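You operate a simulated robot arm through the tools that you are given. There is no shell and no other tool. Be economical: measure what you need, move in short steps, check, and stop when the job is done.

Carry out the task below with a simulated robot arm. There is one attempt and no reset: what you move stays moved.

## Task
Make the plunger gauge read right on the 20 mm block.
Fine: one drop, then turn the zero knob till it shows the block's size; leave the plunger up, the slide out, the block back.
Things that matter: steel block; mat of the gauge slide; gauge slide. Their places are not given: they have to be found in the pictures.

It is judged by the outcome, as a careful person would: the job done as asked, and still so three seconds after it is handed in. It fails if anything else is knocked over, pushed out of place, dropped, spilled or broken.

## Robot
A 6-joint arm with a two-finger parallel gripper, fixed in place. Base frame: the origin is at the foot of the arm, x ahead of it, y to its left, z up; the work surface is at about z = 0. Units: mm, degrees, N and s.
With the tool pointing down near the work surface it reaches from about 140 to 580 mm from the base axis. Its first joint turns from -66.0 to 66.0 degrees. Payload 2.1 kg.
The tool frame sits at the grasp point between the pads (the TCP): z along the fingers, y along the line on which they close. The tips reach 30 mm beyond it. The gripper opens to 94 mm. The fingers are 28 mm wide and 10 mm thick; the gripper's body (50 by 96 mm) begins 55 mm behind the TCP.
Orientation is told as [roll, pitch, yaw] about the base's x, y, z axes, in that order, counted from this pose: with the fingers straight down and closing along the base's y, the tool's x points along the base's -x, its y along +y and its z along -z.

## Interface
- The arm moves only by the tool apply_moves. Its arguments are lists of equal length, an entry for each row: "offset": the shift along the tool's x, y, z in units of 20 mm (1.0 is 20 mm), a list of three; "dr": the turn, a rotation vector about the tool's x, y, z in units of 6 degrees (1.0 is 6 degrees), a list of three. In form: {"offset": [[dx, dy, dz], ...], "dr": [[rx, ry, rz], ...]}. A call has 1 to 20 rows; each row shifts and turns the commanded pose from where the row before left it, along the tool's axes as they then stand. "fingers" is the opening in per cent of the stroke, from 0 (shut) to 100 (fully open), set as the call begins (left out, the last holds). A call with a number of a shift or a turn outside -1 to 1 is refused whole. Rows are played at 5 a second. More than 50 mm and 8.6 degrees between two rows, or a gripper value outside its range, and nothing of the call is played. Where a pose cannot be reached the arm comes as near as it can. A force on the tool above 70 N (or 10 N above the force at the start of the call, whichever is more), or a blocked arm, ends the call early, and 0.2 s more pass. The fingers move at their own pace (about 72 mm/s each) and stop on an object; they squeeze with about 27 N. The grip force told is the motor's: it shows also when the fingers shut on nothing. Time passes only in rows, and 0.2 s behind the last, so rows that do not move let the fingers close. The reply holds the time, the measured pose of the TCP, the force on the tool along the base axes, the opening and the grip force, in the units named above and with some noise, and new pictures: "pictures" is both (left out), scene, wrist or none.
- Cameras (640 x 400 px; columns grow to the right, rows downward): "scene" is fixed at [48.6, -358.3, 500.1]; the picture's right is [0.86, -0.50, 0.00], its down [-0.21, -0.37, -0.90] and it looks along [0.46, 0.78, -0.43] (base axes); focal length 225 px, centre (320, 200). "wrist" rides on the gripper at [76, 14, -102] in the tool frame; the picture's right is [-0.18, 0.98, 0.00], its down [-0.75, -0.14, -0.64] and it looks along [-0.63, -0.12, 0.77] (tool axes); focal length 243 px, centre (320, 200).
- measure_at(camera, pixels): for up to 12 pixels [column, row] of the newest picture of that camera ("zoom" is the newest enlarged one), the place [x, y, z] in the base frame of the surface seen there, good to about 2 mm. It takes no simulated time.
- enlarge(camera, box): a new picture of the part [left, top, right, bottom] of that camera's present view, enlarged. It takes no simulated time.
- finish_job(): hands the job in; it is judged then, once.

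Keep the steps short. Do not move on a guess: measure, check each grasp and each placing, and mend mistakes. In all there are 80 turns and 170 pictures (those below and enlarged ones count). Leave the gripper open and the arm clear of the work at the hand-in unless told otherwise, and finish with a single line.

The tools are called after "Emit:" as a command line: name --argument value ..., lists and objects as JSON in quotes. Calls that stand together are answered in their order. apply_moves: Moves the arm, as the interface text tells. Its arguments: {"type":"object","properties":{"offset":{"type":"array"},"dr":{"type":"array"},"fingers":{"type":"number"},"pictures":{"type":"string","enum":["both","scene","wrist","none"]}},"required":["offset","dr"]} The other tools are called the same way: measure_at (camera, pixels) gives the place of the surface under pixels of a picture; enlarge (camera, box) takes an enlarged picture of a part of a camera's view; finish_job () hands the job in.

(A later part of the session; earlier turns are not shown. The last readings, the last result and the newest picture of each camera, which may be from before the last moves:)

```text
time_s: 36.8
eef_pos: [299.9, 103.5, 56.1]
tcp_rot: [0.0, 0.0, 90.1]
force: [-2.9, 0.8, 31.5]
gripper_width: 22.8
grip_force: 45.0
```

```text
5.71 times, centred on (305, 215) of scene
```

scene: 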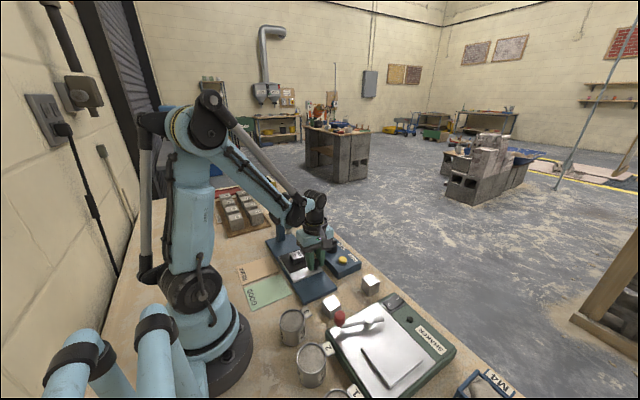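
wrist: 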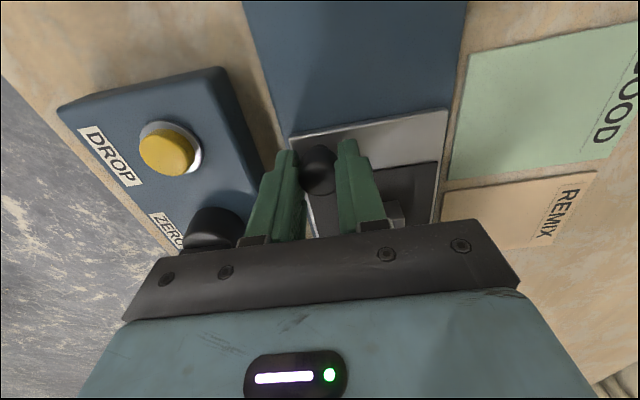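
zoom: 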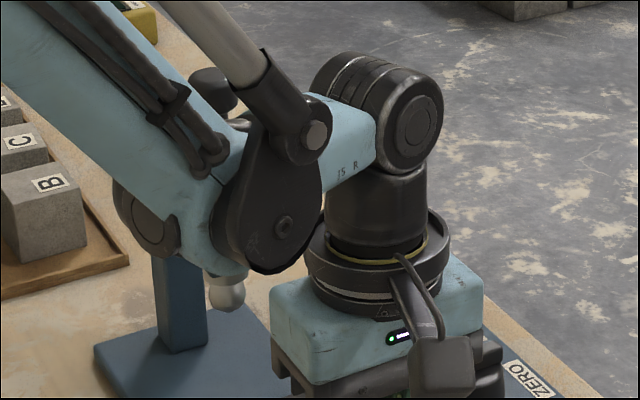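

The forearm is more than 100 mm from the plunger, and the wrist leaves about 15 mm at the end. I'll push on, easing z up 1 mm.

Emit:
apply_moves --offset '[[-0.2, 0, -0.06], [-0.4, 0, 0], [-0.4, 0, 0], [-0.4, 0, 0], [-0.4, 0, 0], [-0.3, 0, 0], [0, 0, 0]]' --dr '[[0, 0, 0], [0, 0, 0], [0, 0, 0], [0, 0, 0], [0, 0, 0], [0, 0, 0], [0, 0, 0]]'

Emit:
enlarge --camera "scene" --box '[250, 180, 370, 300]'

```text
time_s: 38.4
eef_pos: [301.1, 145.9, 57.3]
tcp_rot: [0.0, 0.1, 90.0]
force: [-1.3, -0.3, -29.9]
gripper_width: 22.9
grip_force: 44.8
```

scene: 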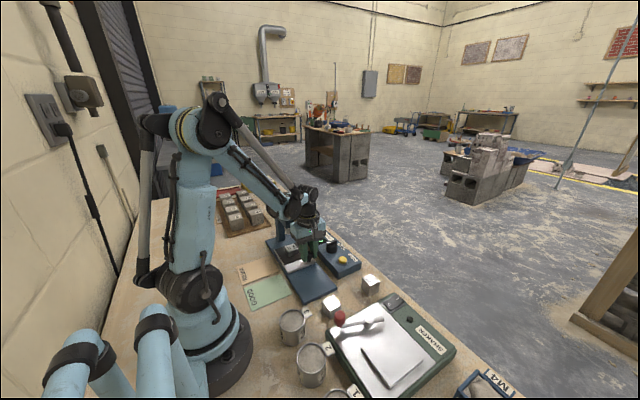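
wrist: 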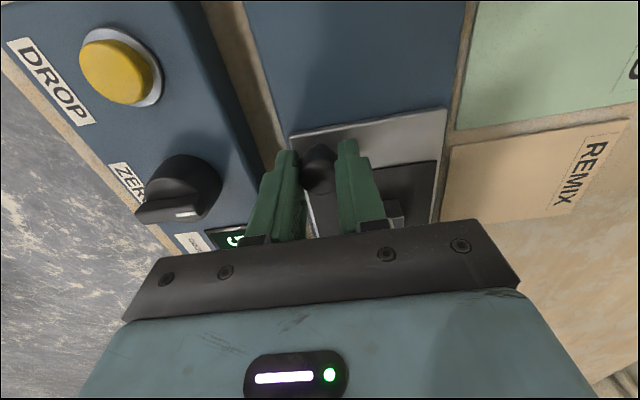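

```text
3.33 times, centred on (310, 240) of scene
```

zoom: 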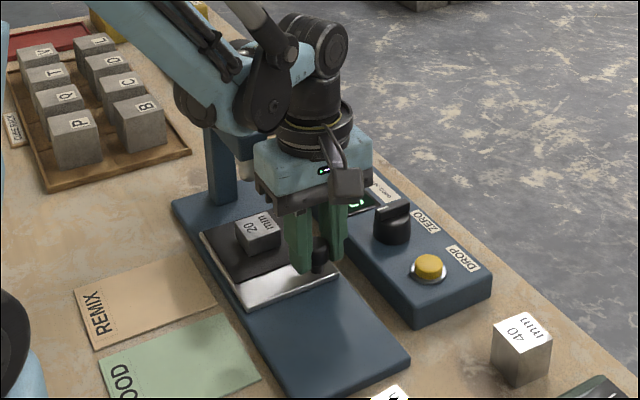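

Emit:
apply_moves --offset '[[-0.2, 0, 0.025], [-0.15, 0, 0], [-0.1, 0, 0], [-0.05, 0, 0], [0, 0, 0]]' --dr '[[0, 0, 0], [0, 0, 0], [0, 0, 0], [0, 0, 0], [0, 0, 0]]' --pictures "none"

Emit:
enlarge --camera "scene" --box '[260, 200, 350, 290]'

```text
time_s: 39.6
eef_pos: [300.5, 154.3, 57.5]
tcp_rot: [-0.1, 0.0, 90.0]
force: [3.3, -0.5, 10.2]
gripper_width: 23.3
grip_force: 45.1
```

```text
4.44 times, centred on (305, 245) of scene
```

zoom: 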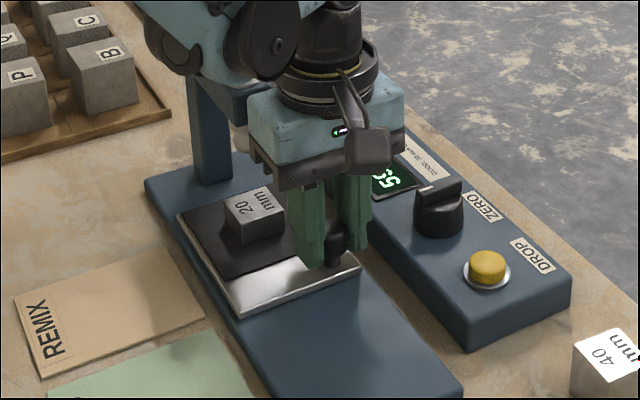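

Emit:
measure_at --camera "zoom" --pixels '[[253, 205], [226, 200], [270, 187], [282, 207], [240, 218], [242, 140], [178, 216], [239, 315], [150, 180]]'

Emit:
apply_moves --offset '[[-0.06, 0, 0], [-0.06, 0, 0], [-0.06, 0, 0], [0, 0, 0]]' --dr '[[0, 0, 0], [0, 0, 0], [0, 0, 0], [0, 0, 0]]' --pictures "none"

```text
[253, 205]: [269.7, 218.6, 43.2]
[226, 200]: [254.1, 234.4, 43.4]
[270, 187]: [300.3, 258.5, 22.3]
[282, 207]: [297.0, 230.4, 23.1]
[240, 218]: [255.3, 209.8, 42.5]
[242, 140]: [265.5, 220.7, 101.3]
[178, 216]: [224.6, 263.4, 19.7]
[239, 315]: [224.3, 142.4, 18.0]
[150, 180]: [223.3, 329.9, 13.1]
```

```text
time_s: 40.6
eef_pos: [301.0, 157.9, 57.4]
tcp_rot: [0.1, -0.1, 90.1]
force: [-6.3, 1.8, 31.7]
gripper_width: 22.9
grip_force: 44.6
```

The block is under the plunger (y≈219–222). I'll feel for an end stop in tiny steps.

Emit:
apply_moves --offset '[[-0.05, 0, -0.02], [-0.05, 0, 0], [0, 0, 0]]' --dr '[[0, 0, 0], [0, 0, 0], [0, 0, 0]]' --pictures "none"

```text
time_s: 41.4
eef_pos: [300.2, 159.2, 56.3]
tcp_rot: [0.1, 0.0, 90.1]
force: [-6.8, 1.0, -1.8]
gripper_width: 23.0
grip_force: 45.0
```

The plunger readings are on its near surface, so its axis is nearer y≈226 (x≈271). The travel is about 120 mm, so I'll push a little more.

Emit:
apply_moves --offset '[[-0.06, 0, 0], [-0.06, 0, 0], [-0.06, 0, 0], [0, 0, 0]]' --dr '[[0, 0, 0], [0, 0, 0], [0, 0, 0], [0, 0, 0]]' --pictures "none"

Emit:
enlarge --camera "scene" --box '[260, 200, 350, 290]'

```text
time_s: 42.4
eef_pos: [300.2, 161.6, 57.0]
tcp_rot: [0.0, 0.1, 89.9]
force: [-6.5, -17.4, -13.4]
gripper_width: 23.1
grip_force: 45.6
```

```text
4.44 times, centred on (305, 245) of scene
```

zoom: 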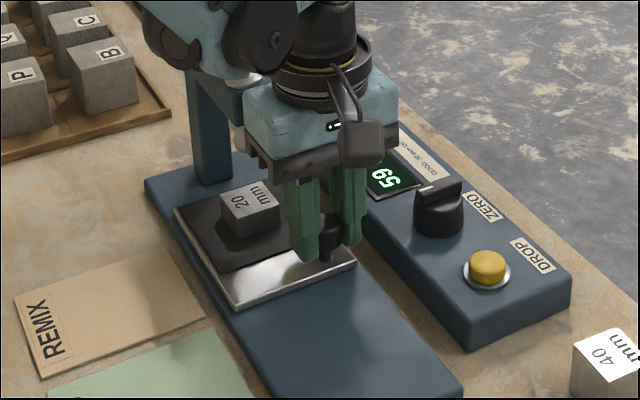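

A firm stop is felt (-17 N in y). The slide is in, with the block under the plunger. I'll release the knob, rise, back away and look.

Emit:
apply_moves --offset '[[0.02, 0, 0], [0, 0, 0], [0, 0, -0.5], [0, 0, -1], [0, 0, -1], [0, 0, -1], [0.5, -0.5, 0], [0.8, -0.8, 0], [0.8, -0.8, 0], [0.8, -0.8, 0], [0.8, -0.8, 0], [0.35, -0.5, 0], [0, 0, 0]]' --dr '[[0, 0, 0], [0, 0, 0], [0, 0, 0], [0, 0, 0], [0, 0, 0], [0, 0, 0], [0, 0, 0], [0, 0, 0], [0, 0, 0], [0, 0, 0], [0, 0, 0], [0, 0, 0], [0, 0, 0]]' --fingers 45

Emit:
enlarge --camera "scene" --box '[260, 170, 370, 290]'

```text
time_s: 45.2
eef_pos: [383.5, 81.0, 127.0]
tcp_rot: [0.0, 0.0, 90.0]
force: [0.4, 0.3, -0.5]
gripper_width: 42.3
grip_force: 0.1
```

scene: 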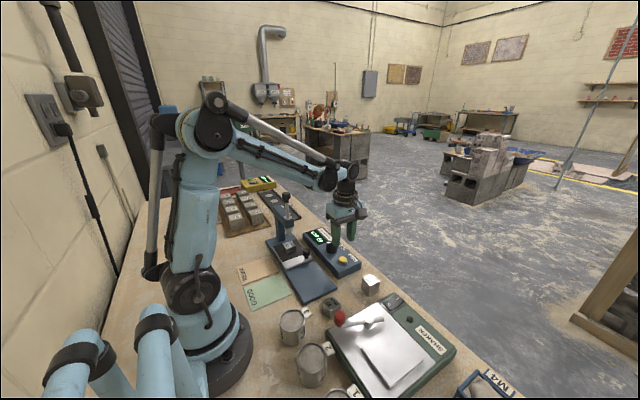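
wrist: 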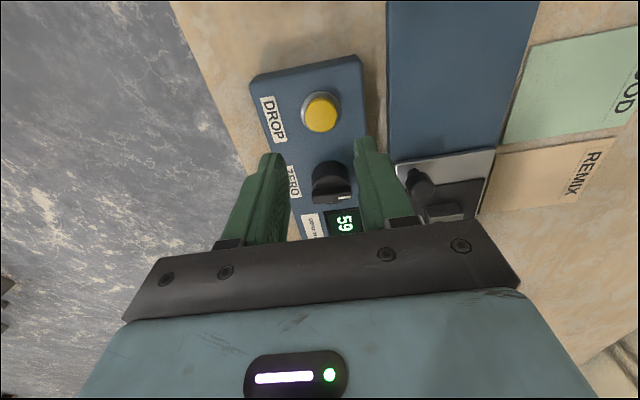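

```text
3.33 times, centred on (315, 230) of scene
```

zoom: 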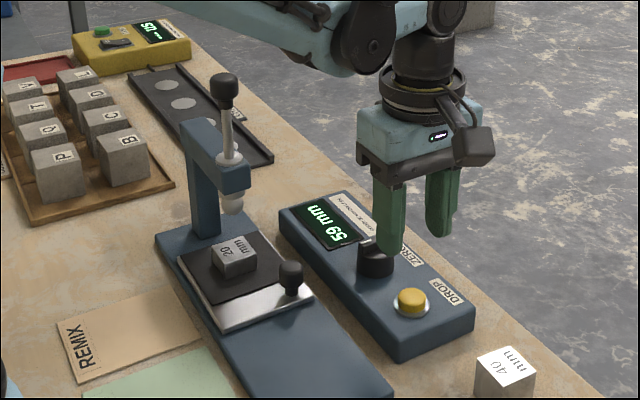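

The block is right under the plunger tip. I'll measure the button and ZERO knob from the wrist and close the fingers for pressing.

Emit:
measure_at --camera "wrist" --pixels '[[321, 113], [306, 113], [337, 113], [321, 98], [321, 128], [331, 175], [347, 180], [316, 185], [331, 165], [347, 197], [316, 200]]'

Emit:
apply_moves --offset '[[0, 0, 0], [0, 0, 0], [0, 0, 0]]' --dr '[[0, 0, 0], [0, 0, 0], [0, 0, 0]]' --fingers 0 --pictures "none"

```text
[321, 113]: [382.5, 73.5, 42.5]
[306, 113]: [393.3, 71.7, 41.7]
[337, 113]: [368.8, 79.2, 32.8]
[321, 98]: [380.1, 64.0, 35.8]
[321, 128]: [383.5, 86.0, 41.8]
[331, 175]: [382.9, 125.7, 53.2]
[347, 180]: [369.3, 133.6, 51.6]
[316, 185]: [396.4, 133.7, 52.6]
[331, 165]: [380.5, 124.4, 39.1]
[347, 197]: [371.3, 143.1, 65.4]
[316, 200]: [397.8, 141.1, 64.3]
```

```text
time_s: 46.0
eef_pos: [382.4, 82.3, 126.4]
tcp_rot: [-0.1, 0.0, 90.0]
force: [0.2, 1.3, 0.2]
gripper_width: 0.0
grip_force: 26.8
```

The button is at (383, 78), top z≈42.5. With fingers shut I'll shift -3 mm in y and go down to just above it.

Emit:
apply_moves --offset '[[0.16, 0, 0.5], [0, 0, 0.8], [0, 0, 0.8], [0, 0, 0.35], [0, 0, 0]]' --dr '[[0, 0, 0], [0, 0, 0], [0, 0, 0], [0, 0, 0], [0, 0, 0]]'

Emit:
enlarge --camera "scene" --box '[260, 170, 370, 290]'

```text
time_s: 47.2
eef_pos: [383.3, 76.6, 79.0]
tcp_rot: [0.0, 0.0, 90.1]
force: [-0.4, -0.3, 0.2]
gripper_width: 0.0
grip_force: 27.1
```

scene: 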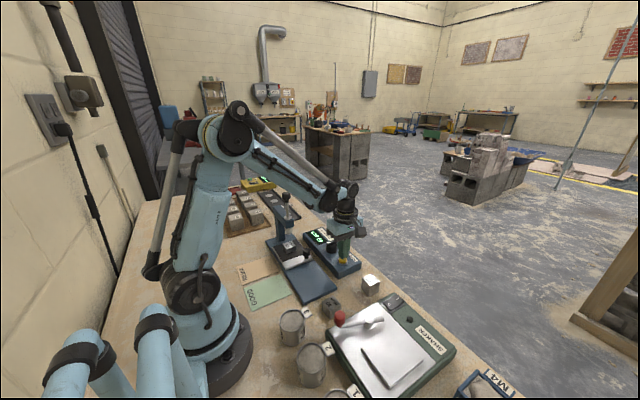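
wrist: 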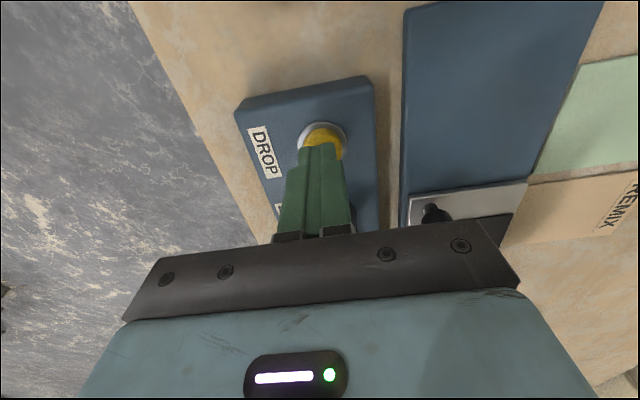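

```text
3.33 times, centred on (315, 230) of scene
```

zoom: 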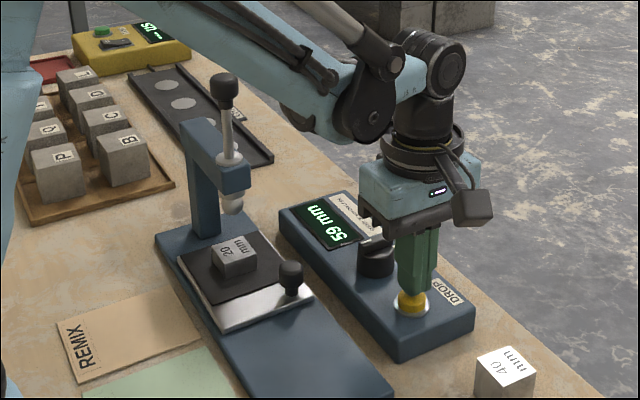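

The tips are just above the button. I'll press once in small steps, then lift.

Emit:
apply_moves --offset '[[0, 0, 0.15], [0, 0, 0.1], [0, 0, 0.1], [0, 0, 0.05], [0, 0, 0]]' --dr '[[0, 0, 0], [0, 0, 0], [0, 0, 0], [0, 0, 0], [0, 0, 0]]' --pictures "none"

Emit:
enlarge --camera "scene" --box '[260, 170, 370, 290]'

```text
time_s: 48.4
eef_pos: [384.8, 77.7, 69.5]
tcp_rot: [0.0, 0.0, 90.0]
force: [-0.4, -0.1, 1.8]
gripper_width: 0.0
grip_force: 27.0
```

```text
3.33 times, centred on (315, 230) of scene
```

zoom: 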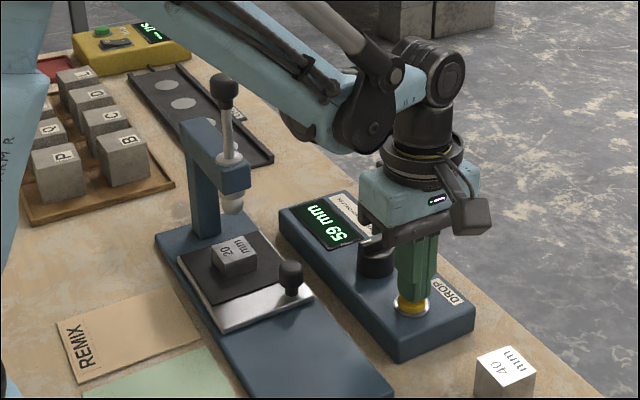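

The button has started to go down (1.8 N) but there's no drop yet. I'll press on by 1 mm steps.

Emit:
apply_moves --offset '[[0, 0, 0.06], [0, 0, 0.05], [0, 0, 0]]' --dr '[[0, 0, 0], [0, 0, 0], [0, 0, 0]]' --pictures "none"

Emit:
enlarge --camera "scene" --box '[260, 170, 370, 290]'

```text
time_s: 49.2
eef_pos: [384.7, 78.2, 67.4]
tcp_rot: [0.1, 0.0, 90.1]
force: [0.0, -0.8, 2.3]
gripper_width: 0.0
grip_force: 26.8
```

```text
3.33 times, centred on (315, 230) of scene
```

zoom: 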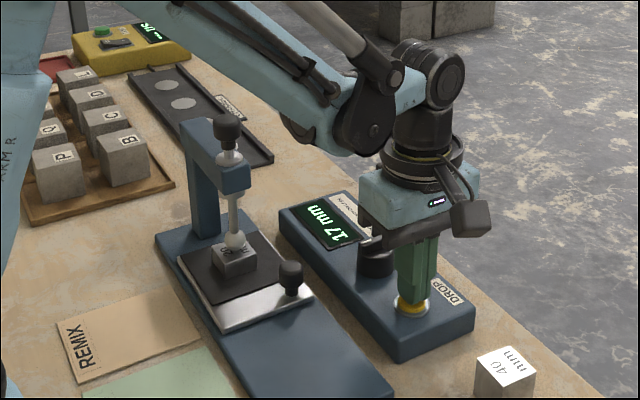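

The plunger dropped once and sits on the block. The display reads 17 mm, so it needs +3 mm. I'll rise, go above the ZERO knob (≈385, 142) and turn back to yaw 0.

Emit:
apply_moves --offset '[[0, 0, -0.5], [0, 0, -1], [0, 0, -1], [0, 0, -0.6], [-0.8, 0, 0], [-0.8, 0, 0], [-0.8, 0, 0], [-0.75, 0, 0], [0, 0, 0], [0, 0, 0], [0, 0, 0], [0, 0, 0], [0, 0, 0], [0, 0, 0], [0, 0, 0], [0, 0, 0]]' --dr '[[0, 0, 0], [0, 0, 0], [0, 0, 0], [0, 0, 0], [0, 0, 1], [0, 0, 0], [0, 0, 0], [0, 0, 0], [0, 0, 1], [0, 0, 1], [0, 0, 1], [0, 0, 1], [0, 0, 1], [0, 0, 1], [0, 0, 1], [0, 0, 0]]' --fingers 45 --pictures "none"

Emit:
apply_moves --offset '[[0, 0, 0], [0, 0, 0], [0, 0, 0], [0, 0, 0], [0, 0, 0], [0, 0, 0], [0, 0, 0], [0, 0, 0]]' --dr '[[0, 0, 1], [0, 0, 1], [0, 0, 1], [0, 0, 1], [0, 0, 1], [0, 0, 1], [0, 0, 1], [0, 0, 0]]'

Emit:
enlarge --camera "wrist" --box '[220, 50, 440, 190]'

```text
time_s: 52.6
eef_pos: [388.7, 141.8, 129.7]
tcp_rot: [0.0, 0.0, 42.0]
force: [-0.9, -0.8, 0.2]
gripper_width: 42.4
grip_force: 0.1
```

```text
time_s: 54.4
eef_pos: [387.5, 140.0, 129.9]
tcp_rot: [0.0, 0.1, -0.1]
force: [-0.4, 0.0, -0.4]
gripper_width: 42.5
grip_force: 0.1
```

scene: 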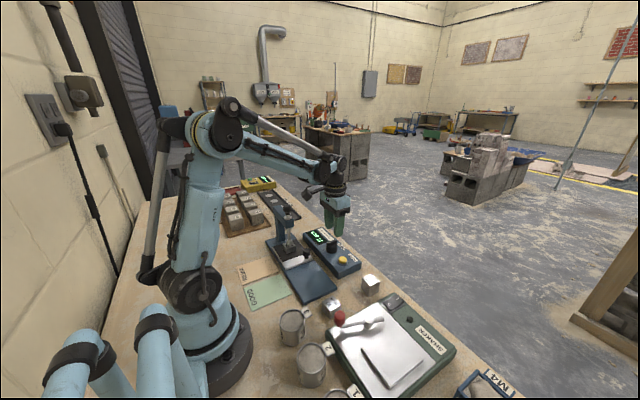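
wrist: 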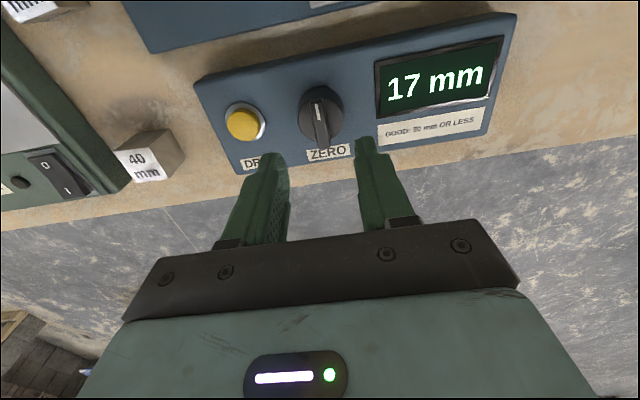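

```text
2.86 times, centred on (330, 120) of wrist
```

zoom: 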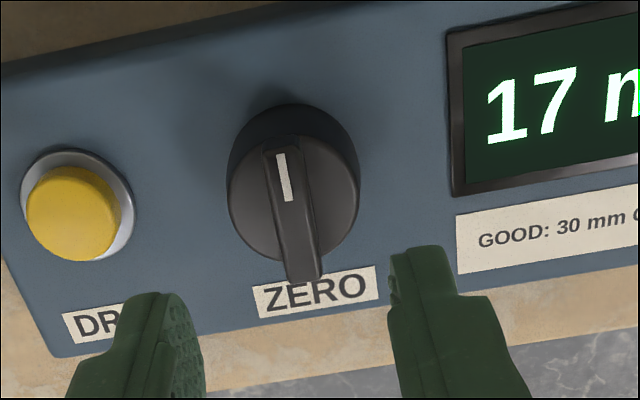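

Emit:
measure_at --camera "zoom" --pixels '[[283, 160], [292, 200], [303, 240], [306, 268], [275, 200], [250, 200], [340, 190], [292, 115], [232, 180], [356, 180]]'

```text
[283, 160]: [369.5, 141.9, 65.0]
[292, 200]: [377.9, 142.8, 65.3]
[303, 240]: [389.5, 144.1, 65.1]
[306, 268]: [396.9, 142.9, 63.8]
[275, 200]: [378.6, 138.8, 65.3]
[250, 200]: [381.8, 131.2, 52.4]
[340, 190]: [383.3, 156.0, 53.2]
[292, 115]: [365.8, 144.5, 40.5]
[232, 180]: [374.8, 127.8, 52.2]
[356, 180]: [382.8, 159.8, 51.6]
```

The grip bar is at (383, 142.5), top z 65, standing on a disk with its top at z 52.5. I'll lower until the tips are at about z 56 (TCP 86), then close.

Emit:
apply_moves --offset '[[0.2, 0.1, 0.5], [0, 0, 0.7], [0, 0, 0.7], [0, 0, 0.3], [0, 0, 0]]' --dr '[[0, 0, 0], [0, 0, 0], [0, 0, 0], [0, 0, 0], [0, 0, 0]]'

Emit:
enlarge --camera "wrist" --box '[220, 90, 440, 230]'

```text
time_s: 55.6
eef_pos: [384.8, 142.6, 87.5]
tcp_rot: [0.0, 0.0, 0.0]
force: [0.1, 0.1, 0.6]
gripper_width: 42.2
grip_force: 0.0
```

scene: 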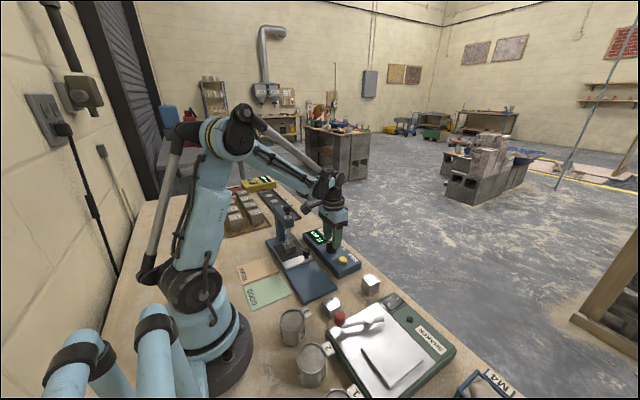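
wrist: 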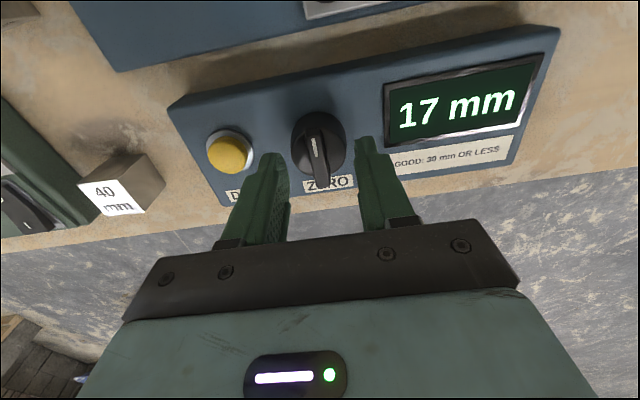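

```text
2.86 times, centred on (330, 160) of wrist
```

zoom: 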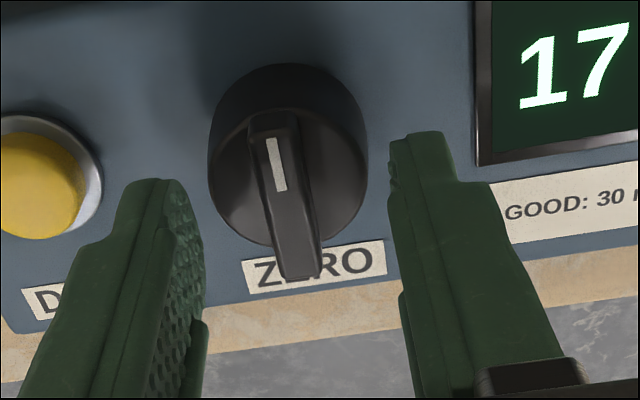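

The tips straddle the bar. I'll go 1.5 mm lower and close. The display stays visible in the wrist view.

Emit:
apply_moves --offset '[[0.05, 0, 0.08], [0, 0, 0]]' --dr '[[0, 0, 0], [0, 0, 0]]' --pictures "none"

Emit:
apply_moves --offset '[[0, 0, 0], [0, 0, 0], [0, 0, 0], [0, 0, 0]]' --dr '[[0, 0, 0], [0, 0, 0], [0, 0, 0], [0, 0, 0]]' --fingers 0 --pictures "wrist"

```text
time_s: 56.2
eef_pos: [383.9, 143.3, 84.1]
tcp_rot: [0.0, -0.1, 0.0]
force: [0.8, 0.0, 0.1]
gripper_width: 42.2
grip_force: 0.0
```

```text
time_s: 57.2
eef_pos: [385.1, 143.0, 85.0]
tcp_rot: [-0.2, -0.1, 0.0]
force: [-0.4, -8.3, -0.8]
gripper_width: 9.7
grip_force: 43.1
```

wrist: 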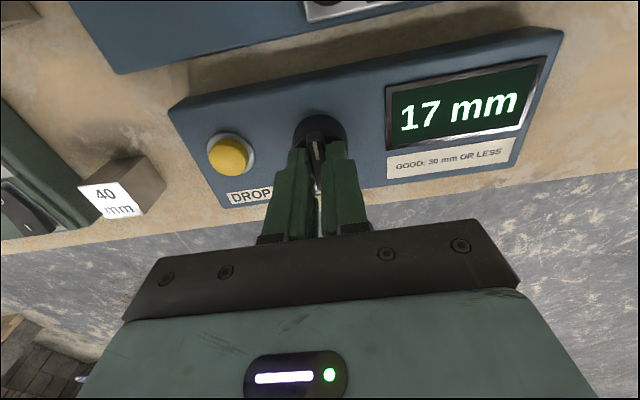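

The bar is gripped (9.7 mm). I'll turn 12° clockwise and read the display.

Emit:
apply_moves --offset '[[0, -0.02, 0], [0, 0, 0], [0, 0, 0]]' --dr '[[0, 0, 1], [0, 0, 1], [0, 0, 0]]' --pictures "wrist"

```text
time_s: 58.0
eef_pos: [384.0, 142.7, 84.6]
tcp_rot: [0.0, 0.0, -12.1]
force: [-3.8, -10.7, 2.6]
gripper_width: 10.0
grip_force: 43.4
```

wrist: 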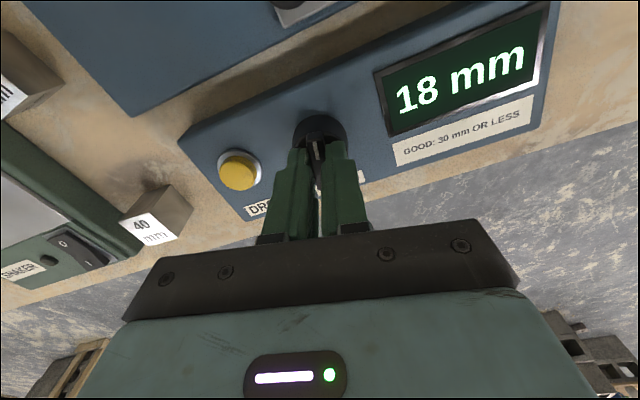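

Clockwise raises it: 18 mm now. I'll turn on, noting where the digits change.

Emit:
apply_moves --offset '[[0, 0, 0], [0, 0, 0]]' --dr '[[0, 0, 1], [0, 0, 0]]' --pictures "wrist"

Emit:
apply_moves --offset '[[0, 0, 0], [0, 0, 0]]' --dr '[[0, 0, 1], [0, 0, 0]]' --pictures "wrist"

Emit:
apply_moves --offset '[[0, 0, 0], [0, 0, 0]]' --dr '[[0, 0, 1], [0, 0, 0]]' --pictures "wrist"

```text
time_s: 58.6
eef_pos: [384.1, 142.4, 86.2]
tcp_rot: [0.0, -0.1, -18.1]
force: [-0.5, -11.0, 12.6]
gripper_width: 9.8
grip_force: 43.7
```

wrist: 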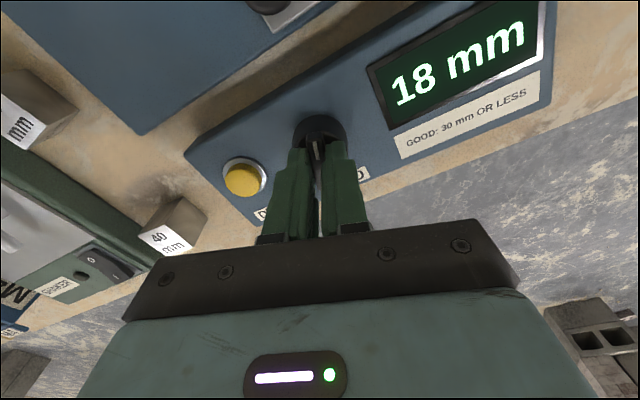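

```text
time_s: 59.2
eef_pos: [383.7, 141.5, 84.4]
tcp_rot: [-0.1, -0.1, -24.0]
force: [3.6, -13.6, 12.6]
gripper_width: 9.8
grip_force: 43.7
```

wrist: 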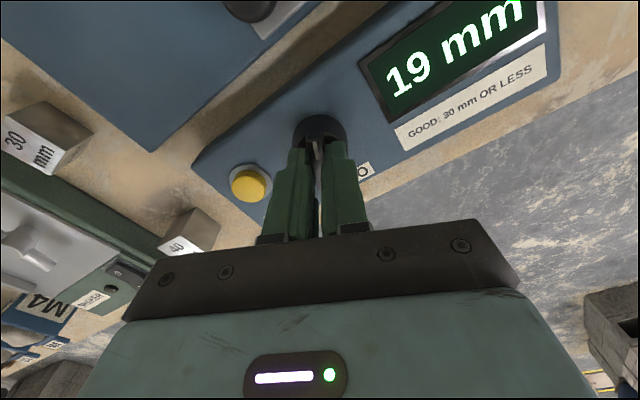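

```text
time_s: 59.8
eef_pos: [383.8, 142.2, 84.9]
tcp_rot: [-0.1, -0.2, -30.1]
force: [8.6, -16.3, 9.6]
gripper_width: 9.7
grip_force: 43.6
```

wrist: 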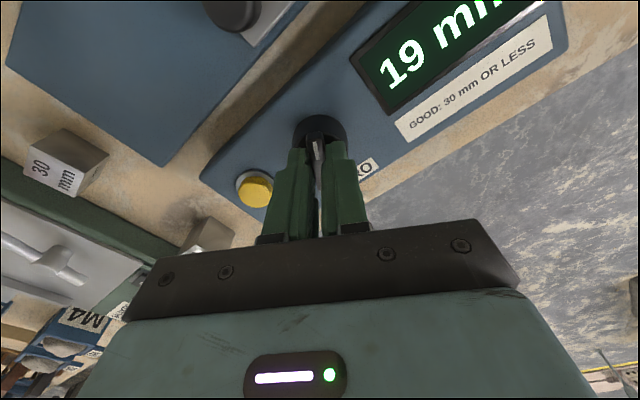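

Emit:
apply_moves --offset '[[0, 0, 0], [0, 0, 0]]' --dr '[[0, 0, 0.5], [0, 0, 0]]' --pictures "wrist"

Emit:
apply_moves --offset '[[0, 0, 0], [0, 0, 0]]' --dr '[[0, 0, 0.5], [0, 0, 0]]' --pictures "wrist"

```text
time_s: 60.4
eef_pos: [383.8, 142.3, 85.4]
tcp_rot: [-0.1, -0.1, -33.1]
force: [2.3, -16.9, 12.7]
gripper_width: 9.9
grip_force: 43.8
```

wrist: 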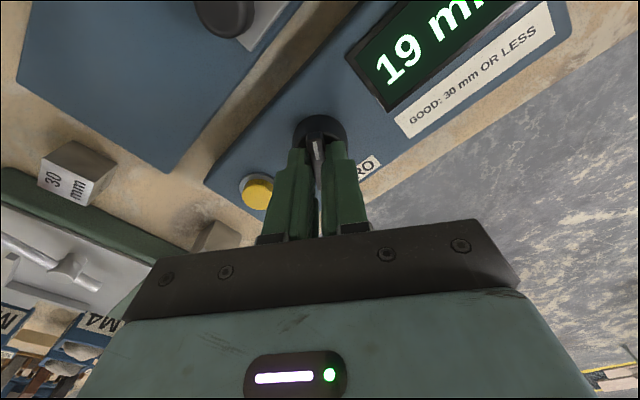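

```text
time_s: 61.0
eef_pos: [384.1, 141.8, 84.6]
tcp_rot: [-0.2, -0.2, -36.0]
force: [1.2, -14.0, -3.0]
gripper_width: 10.0
grip_force: 44.0
```

wrist: 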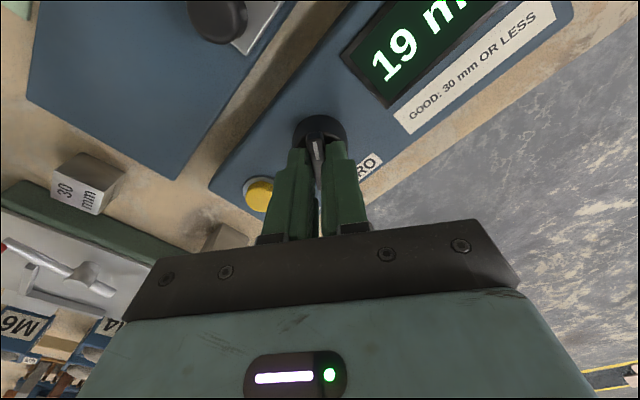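

Emit:
apply_moves --offset '[[0, 0, 0], [0, 0, 0]]' --dr '[[0, 0, 0.4], [0, 0, 0]]' --pictures "wrist"

Emit:
apply_moves --offset '[[0, 0, 0], [0, 0, 0]]' --dr '[[0, 0, 0.4], [0, 0, 0]]' --pictures "wrist"

```text
time_s: 61.6
eef_pos: [384.3, 143.1, 84.5]
tcp_rot: [-0.1, -0.2, -38.3]
force: [4.2, -16.0, -21.0]
gripper_width: 9.9
grip_force: 43.2
```

wrist: 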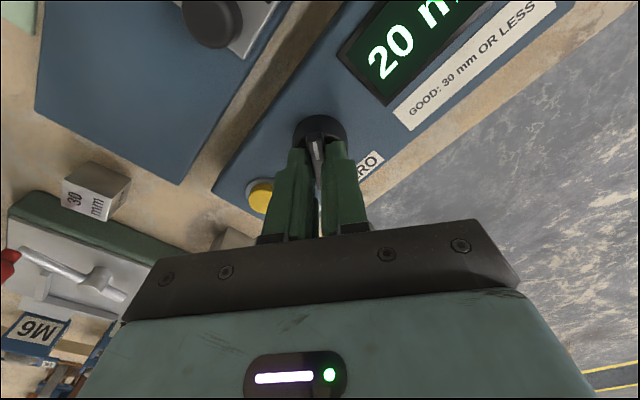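

```text
time_s: 62.2
eef_pos: [383.5, 141.9, 85.6]
tcp_rot: [-0.1, -0.2, -40.8]
force: [1.6, -17.3, -8.0]
gripper_width: 9.7
grip_force: 43.7
```

wrist: 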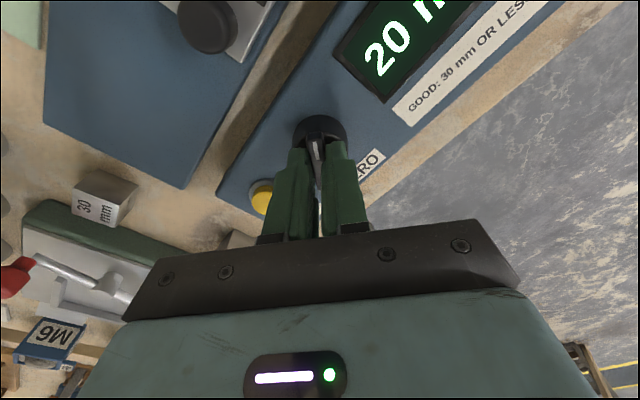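

It shows 20; the change came at about -37°. At about 15°/mm the middle of "20" is near -44.5°. I'll turn 4° more to centre it, then release and rise.

Emit:
apply_moves --offset '[[0, 0, 0], [0, 0, 0]]' --dr '[[0, 0, 0.65], [0, 0, 0]]' --pictures "wrist"

Emit:
apply_moves --offset '[[0, 0, 0], [0, 0, 0], [0, 0, 0], [0, 0, -0.5], [0, 0, -1], [0, 0, -1], [0, 0, 0]]' --dr '[[0, 0, 0], [0, 0, 0], [0, 0, 0], [0, 0, 0], [0, 0, 0], [0, 0, 0], [0, 0, 0]]' --fingers 40

Emit:
enlarge --camera "scene" --box '[260, 170, 370, 290]'

```text
time_s: 62.8
eef_pos: [383.0, 142.3, 85.1]
tcp_rot: [-0.1, -0.2, -44.7]
force: [-2.1, -16.3, 0.1]
gripper_width: 9.9
grip_force: 43.2
```

wrist: 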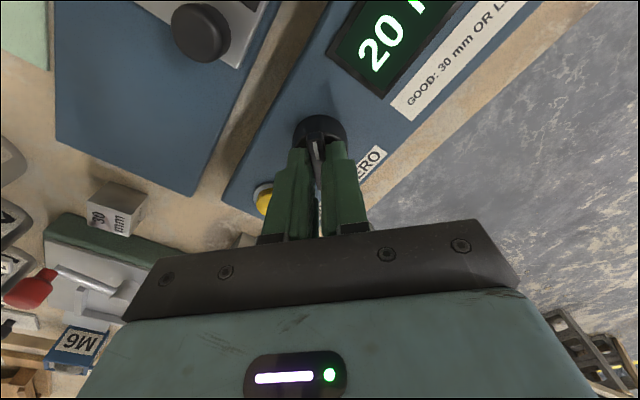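

```text
time_s: 64.4
eef_pos: [383.1, 142.8, 135.7]
tcp_rot: [-0.1, 0.0, -44.7]
force: [-0.1, -1.0, -0.9]
gripper_width: 37.6
grip_force: 0.1
```

scene: 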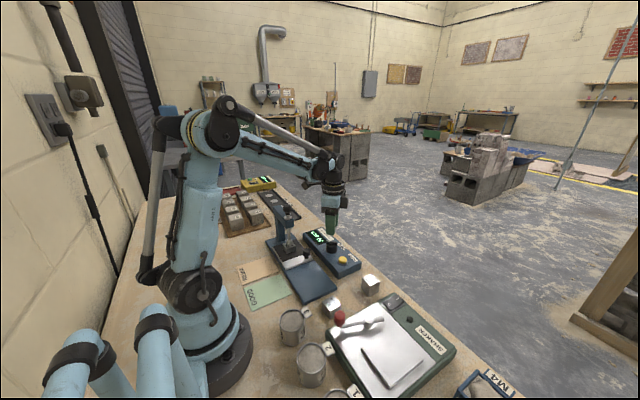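
wrist: 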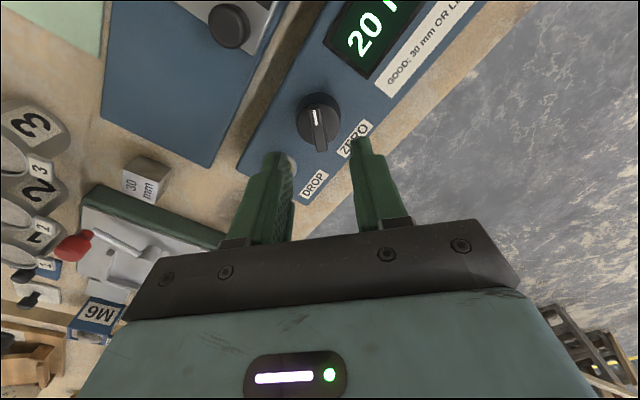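

```text
3.33 times, centred on (315, 230) of scene
```

zoom: 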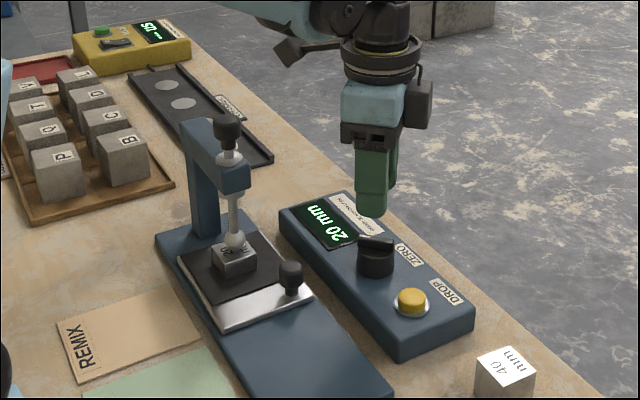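

It reads a steady 20 mm after release. Next is lifting the plunger, so I'll measure its head.

Emit:
measure_at --camera "zoom" --pixels '[[228, 118], [228, 113], [228, 130], [215, 128], [240, 128], [228, 145], [230, 156], [234, 200], [236, 240]]'

Emit:
apply_moves --offset '[[0, 0, -1], [0, 0, -1], [0, 0, -1], [0, 0, -1], [0, 0, -1], [0, 0, -0.8], [0, 0, 0], [0, 0, 0], [0, 0, 0], [0, 0, 0], [0, 0, 0], [0, 0, 0], [0, 0, 0], [0, 0, 0], [0, 0, 0]]' --dr '[[0, 0, 0], [0, 0, 0], [0, 0, 0], [0, 0, 0], [0, 0, 0], [0, 0, 0], [0, 0, -1], [0, 0, -1], [0, 0, -1], [0, 0, -1], [0, 0, -1], [0, 0, -1], [0, 0, -1], [0, 0, -0.45], [0, 0, 0]]' --fingers 50 --pictures "none"

```text
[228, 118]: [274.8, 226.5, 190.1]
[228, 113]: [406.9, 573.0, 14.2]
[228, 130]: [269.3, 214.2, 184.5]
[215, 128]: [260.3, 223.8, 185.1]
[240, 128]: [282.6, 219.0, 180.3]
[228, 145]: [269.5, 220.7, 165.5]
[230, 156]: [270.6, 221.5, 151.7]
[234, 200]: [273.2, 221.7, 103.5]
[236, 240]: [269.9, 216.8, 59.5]
```

```text
time_s: 67.6
eef_pos: [383.5, 143.5, 250.1]
tcp_rot: [0.0, 0.0, 0.1]
force: [0.0, 0.5, -0.2]
gripper_width: 47.2
grip_force: 0.1
```

The head is at (271, 226), z 165–191. I'll move above it at z 250.

Emit:
apply_moves --offset '[[0.94, 0.69, 0], [0.94, 0.69, 0], [0.94, 0.69, 0], [0.94, 0.69, 0], [0.94, 0.69, 0], [0.93, 0.68, 0], [0, 0, 0.5], [0, 0, 0]]' --dr '[[0, 0, 0], [0, 0, 0], [0, 0, 0], [0, 0, 0], [0, 0, 0], [0, 0, 0], [0, 0, 0], [0, 0, 0]]'

Emit:
enlarge --camera "wrist" --box '[220, 70, 440, 210]'

```text
time_s: 69.4
eef_pos: [271.6, 224.4, 241.3]
tcp_rot: [0.0, 0.0, 0.0]
force: [0.5, -0.6, 0.3]
gripper_width: 47.1
grip_force: 0.1
```

scene: 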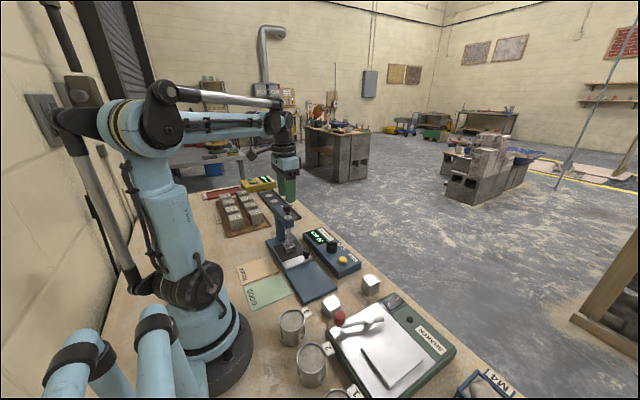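
wrist: 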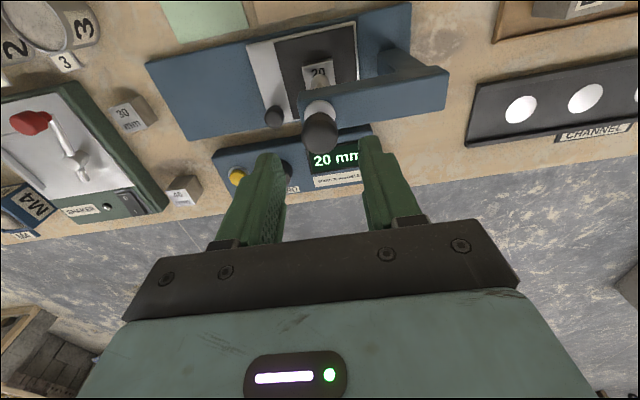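

```text
2.86 times, centred on (330, 140) of wrist
```

zoom: 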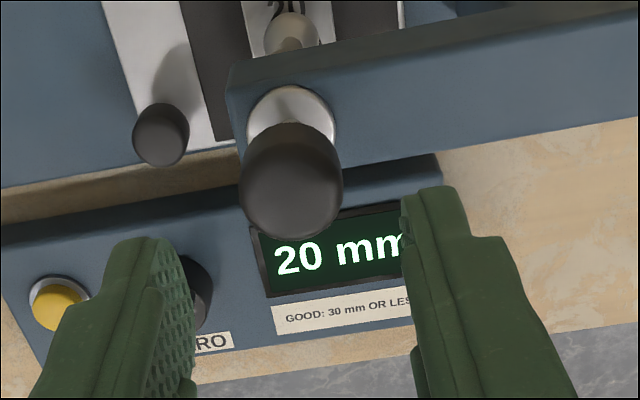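

Emit:
measure_at --camera "zoom" --pixels '[[294, 190], [246, 190], [337, 190], [294, 225], [294, 160]]'

Emit:
apply_moves --offset '[[0, 0.04, 0.6], [0, 0, 0.6], [0, 0, 0]]' --dr '[[0, 0, 0], [0, 0, 0], [0, 0, 0]]' --pictures "wrist"

```text
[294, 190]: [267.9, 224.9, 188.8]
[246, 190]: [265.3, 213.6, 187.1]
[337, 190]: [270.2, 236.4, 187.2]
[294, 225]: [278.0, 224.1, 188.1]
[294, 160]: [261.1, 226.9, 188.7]
```

```text
time_s: 70.2
eef_pos: [273.1, 225.7, 217.9]
tcp_rot: [-0.1, 0.0, 0.0]
force: [0.2, -0.5, 0.3]
gripper_width: 47.0
grip_force: 0.0
```

wrist: 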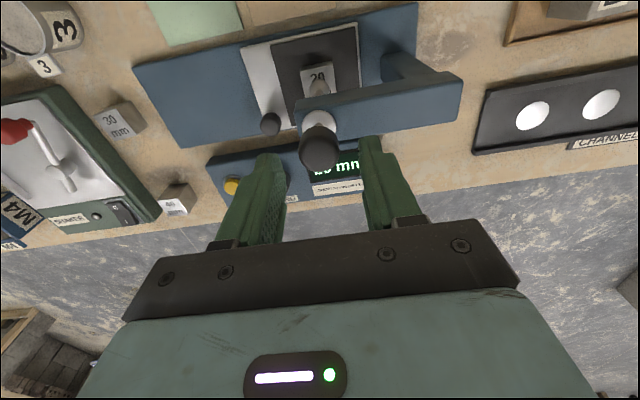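

The head centre is (270, 225). I'll lower around it and close.

Emit:
apply_moves --offset '[[0.1, -0.02, 0.5], [0, 0, 0.5], [0, 0, 0.35], [0, 0, 0]]' --dr '[[0, 0, 0], [0, 0, 0], [0, 0, 0], [0, 0, 0]]' --pictures "none"

Emit:
apply_moves --offset '[[0, 0, 0], [0, 0, 0], [0, 0, 0], [0, 0, 0]]' --dr '[[0, 0, 0], [0, 0, 0], [0, 0, 0], [0, 0, 0]]' --fingers 0

Emit:
enlarge --camera "scene" --box '[250, 160, 350, 270]'

```text
time_s: 71.2
eef_pos: [267.3, 225.4, 190.3]
tcp_rot: [0.0, 0.0, 0.0]
force: [-0.2, 0.7, 0.8]
gripper_width: 47.0
grip_force: 0.0
```

```text
time_s: 72.2
eef_pos: [268.9, 225.6, 191.3]
tcp_rot: [0.0, -0.1, -0.1]
force: [-2.2, -7.8, -1.3]
gripper_width: 24.6
grip_force: 44.9
```

scene: 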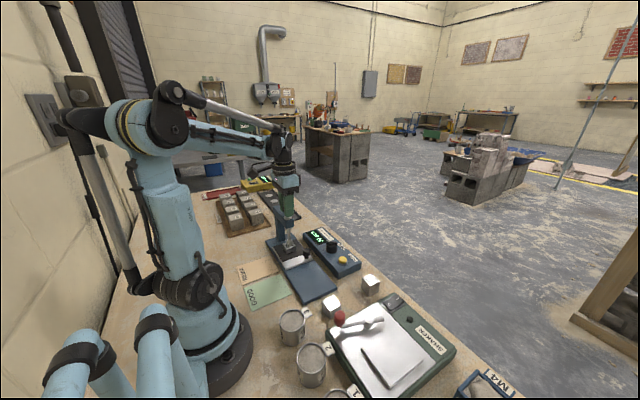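
wrist: 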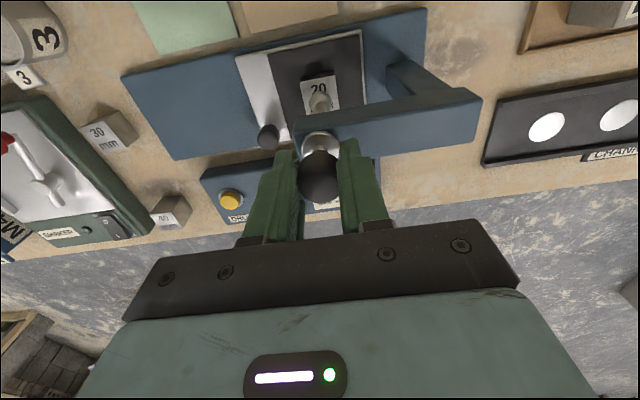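

```text
3.64 times, centred on (300, 215) of scene
```

zoom: 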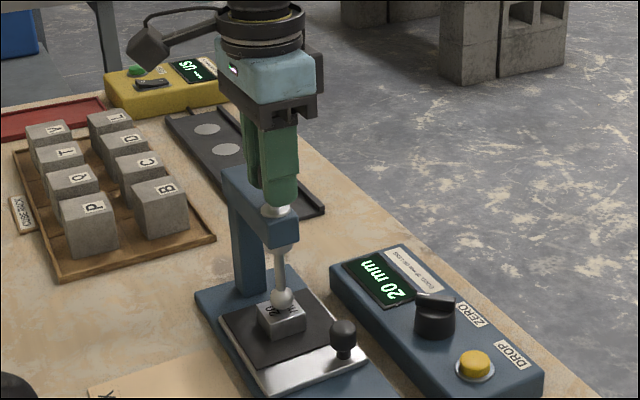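

The head is held (24.6 mm). I'll lift about 40 mm in small rows; the travel was 59-17=42 mm.

Emit:
apply_moves --offset '[[0, 0, -0.2], [0, 0, -0.3], [0, 0, -0.3], [0, 0, -0.3], [0, 0, -0.3], [0, 0, -0.3], [0, 0, -0.2], [0, 0, -0.1], [0, 0, 0]]' --dr '[[0, 0, 0], [0, 0, 0], [0, 0, 0], [0, 0, 0], [0, 0, 0], [0, 0, 0], [0, 0, 0], [0, 0, 0], [0, 0, 0]]' --pictures "none"

Emit:
enlarge --camera "scene" --box '[250, 160, 350, 270]'

```text
time_s: 74.2
eef_pos: [268.1, 224.8, 230.5]
tcp_rot: [0.0, 0.0, 0.1]
force: [-7.7, -4.7, -1.4]
gripper_width: 24.8
grip_force: 44.9
```

```text
3.64 times, centred on (300, 215) of scene
```

zoom: 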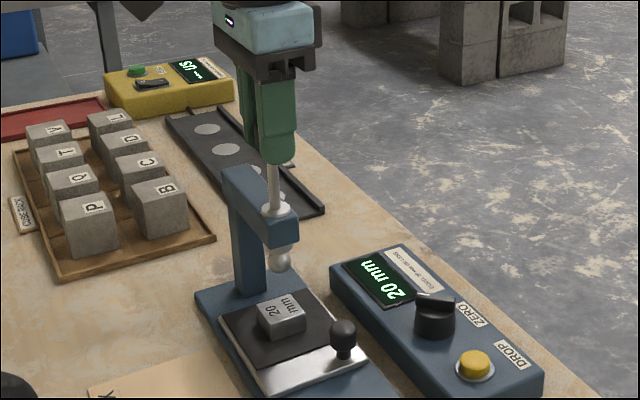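

Plunger up, block staying down, display still 20. I'll lift a few mm more to find the top catch.

Emit:
apply_moves --offset '[[0, 0, -0.05], [0, 0, -0.05], [0, 0, -0.04], [0, 0, 0]]' --dr '[[0, 0, 0], [0, 0, 0], [0, 0, 0], [0, 0, 0]]' --pictures "none"

Emit:
enlarge --camera "scene" --box '[250, 160, 350, 270]'

```text
time_s: 75.2
eef_pos: [268.4, 225.3, 232.1]
tcp_rot: [0.0, 0.0, 0.2]
force: [-8.7, -1.1, -2.0]
gripper_width: 24.8
grip_force: 45.0
```

```text
3.64 times, centred on (300, 215) of scene
```

zoom: 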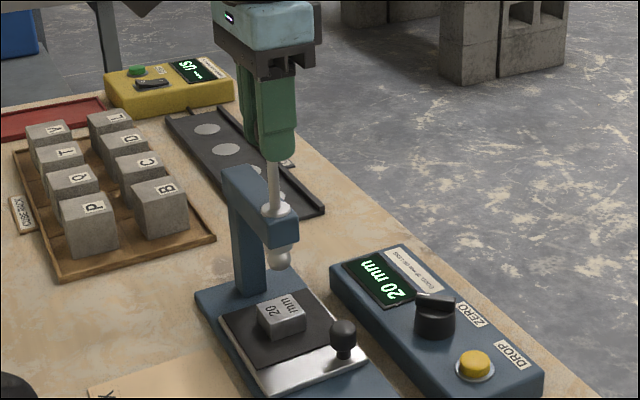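

Emit:
apply_moves --offset '[[0, 0, -0.06], [0, 0, -0.06], [0, 0, 0]]' --dr '[[0, 0, 0], [0, 0, 0], [0, 0, 0]]' --pictures "none"

```text
time_s: 76.0
eef_pos: [267.9, 225.8, 234.8]
tcp_rot: [-0.1, 0.1, 0.0]
force: [-6.1, -10.2, -31.6]
gripper_width: 25.3
grip_force: 45.7
```

The top stop is felt (-31 N). I'll ease 1 mm, open, and rise clear.

Emit:
apply_moves --offset '[[0, 0, 0.04], [0, 0, 0]]' --dr '[[0, 0, 0], [0, 0, 0]]' --pictures "none"

Emit:
apply_moves --offset '[[0, 0, 0], [0, 0, 0], [0, 0, 0]]' --dr '[[0, 0, 0], [0, 0, 0], [0, 0, 0]]' --fingers 50 --pictures "none"

Emit:
enlarge --camera "scene" --box '[250, 160, 350, 270]'

```text
time_s: 76.6
eef_pos: [269.7, 225.1, 234.3]
tcp_rot: [-0.2, 0.0, -0.1]
force: [-6.2, -13.2, -9.2]
gripper_width: 24.9
grip_force: 45.3
```

```text
time_s: 77.4
eef_pos: [268.7, 224.7, 234.1]
tcp_rot: [0.0, 0.0, 0.1]
force: [-0.1, 0.5, -0.4]
gripper_width: 47.0
grip_force: 0.0
```

```text
3.64 times, centred on (300, 215) of scene
```

zoom: 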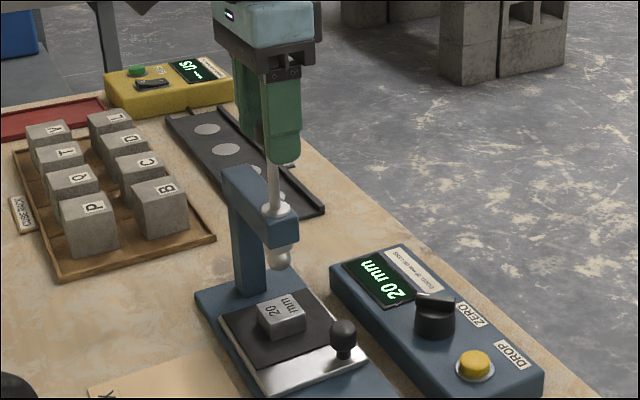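

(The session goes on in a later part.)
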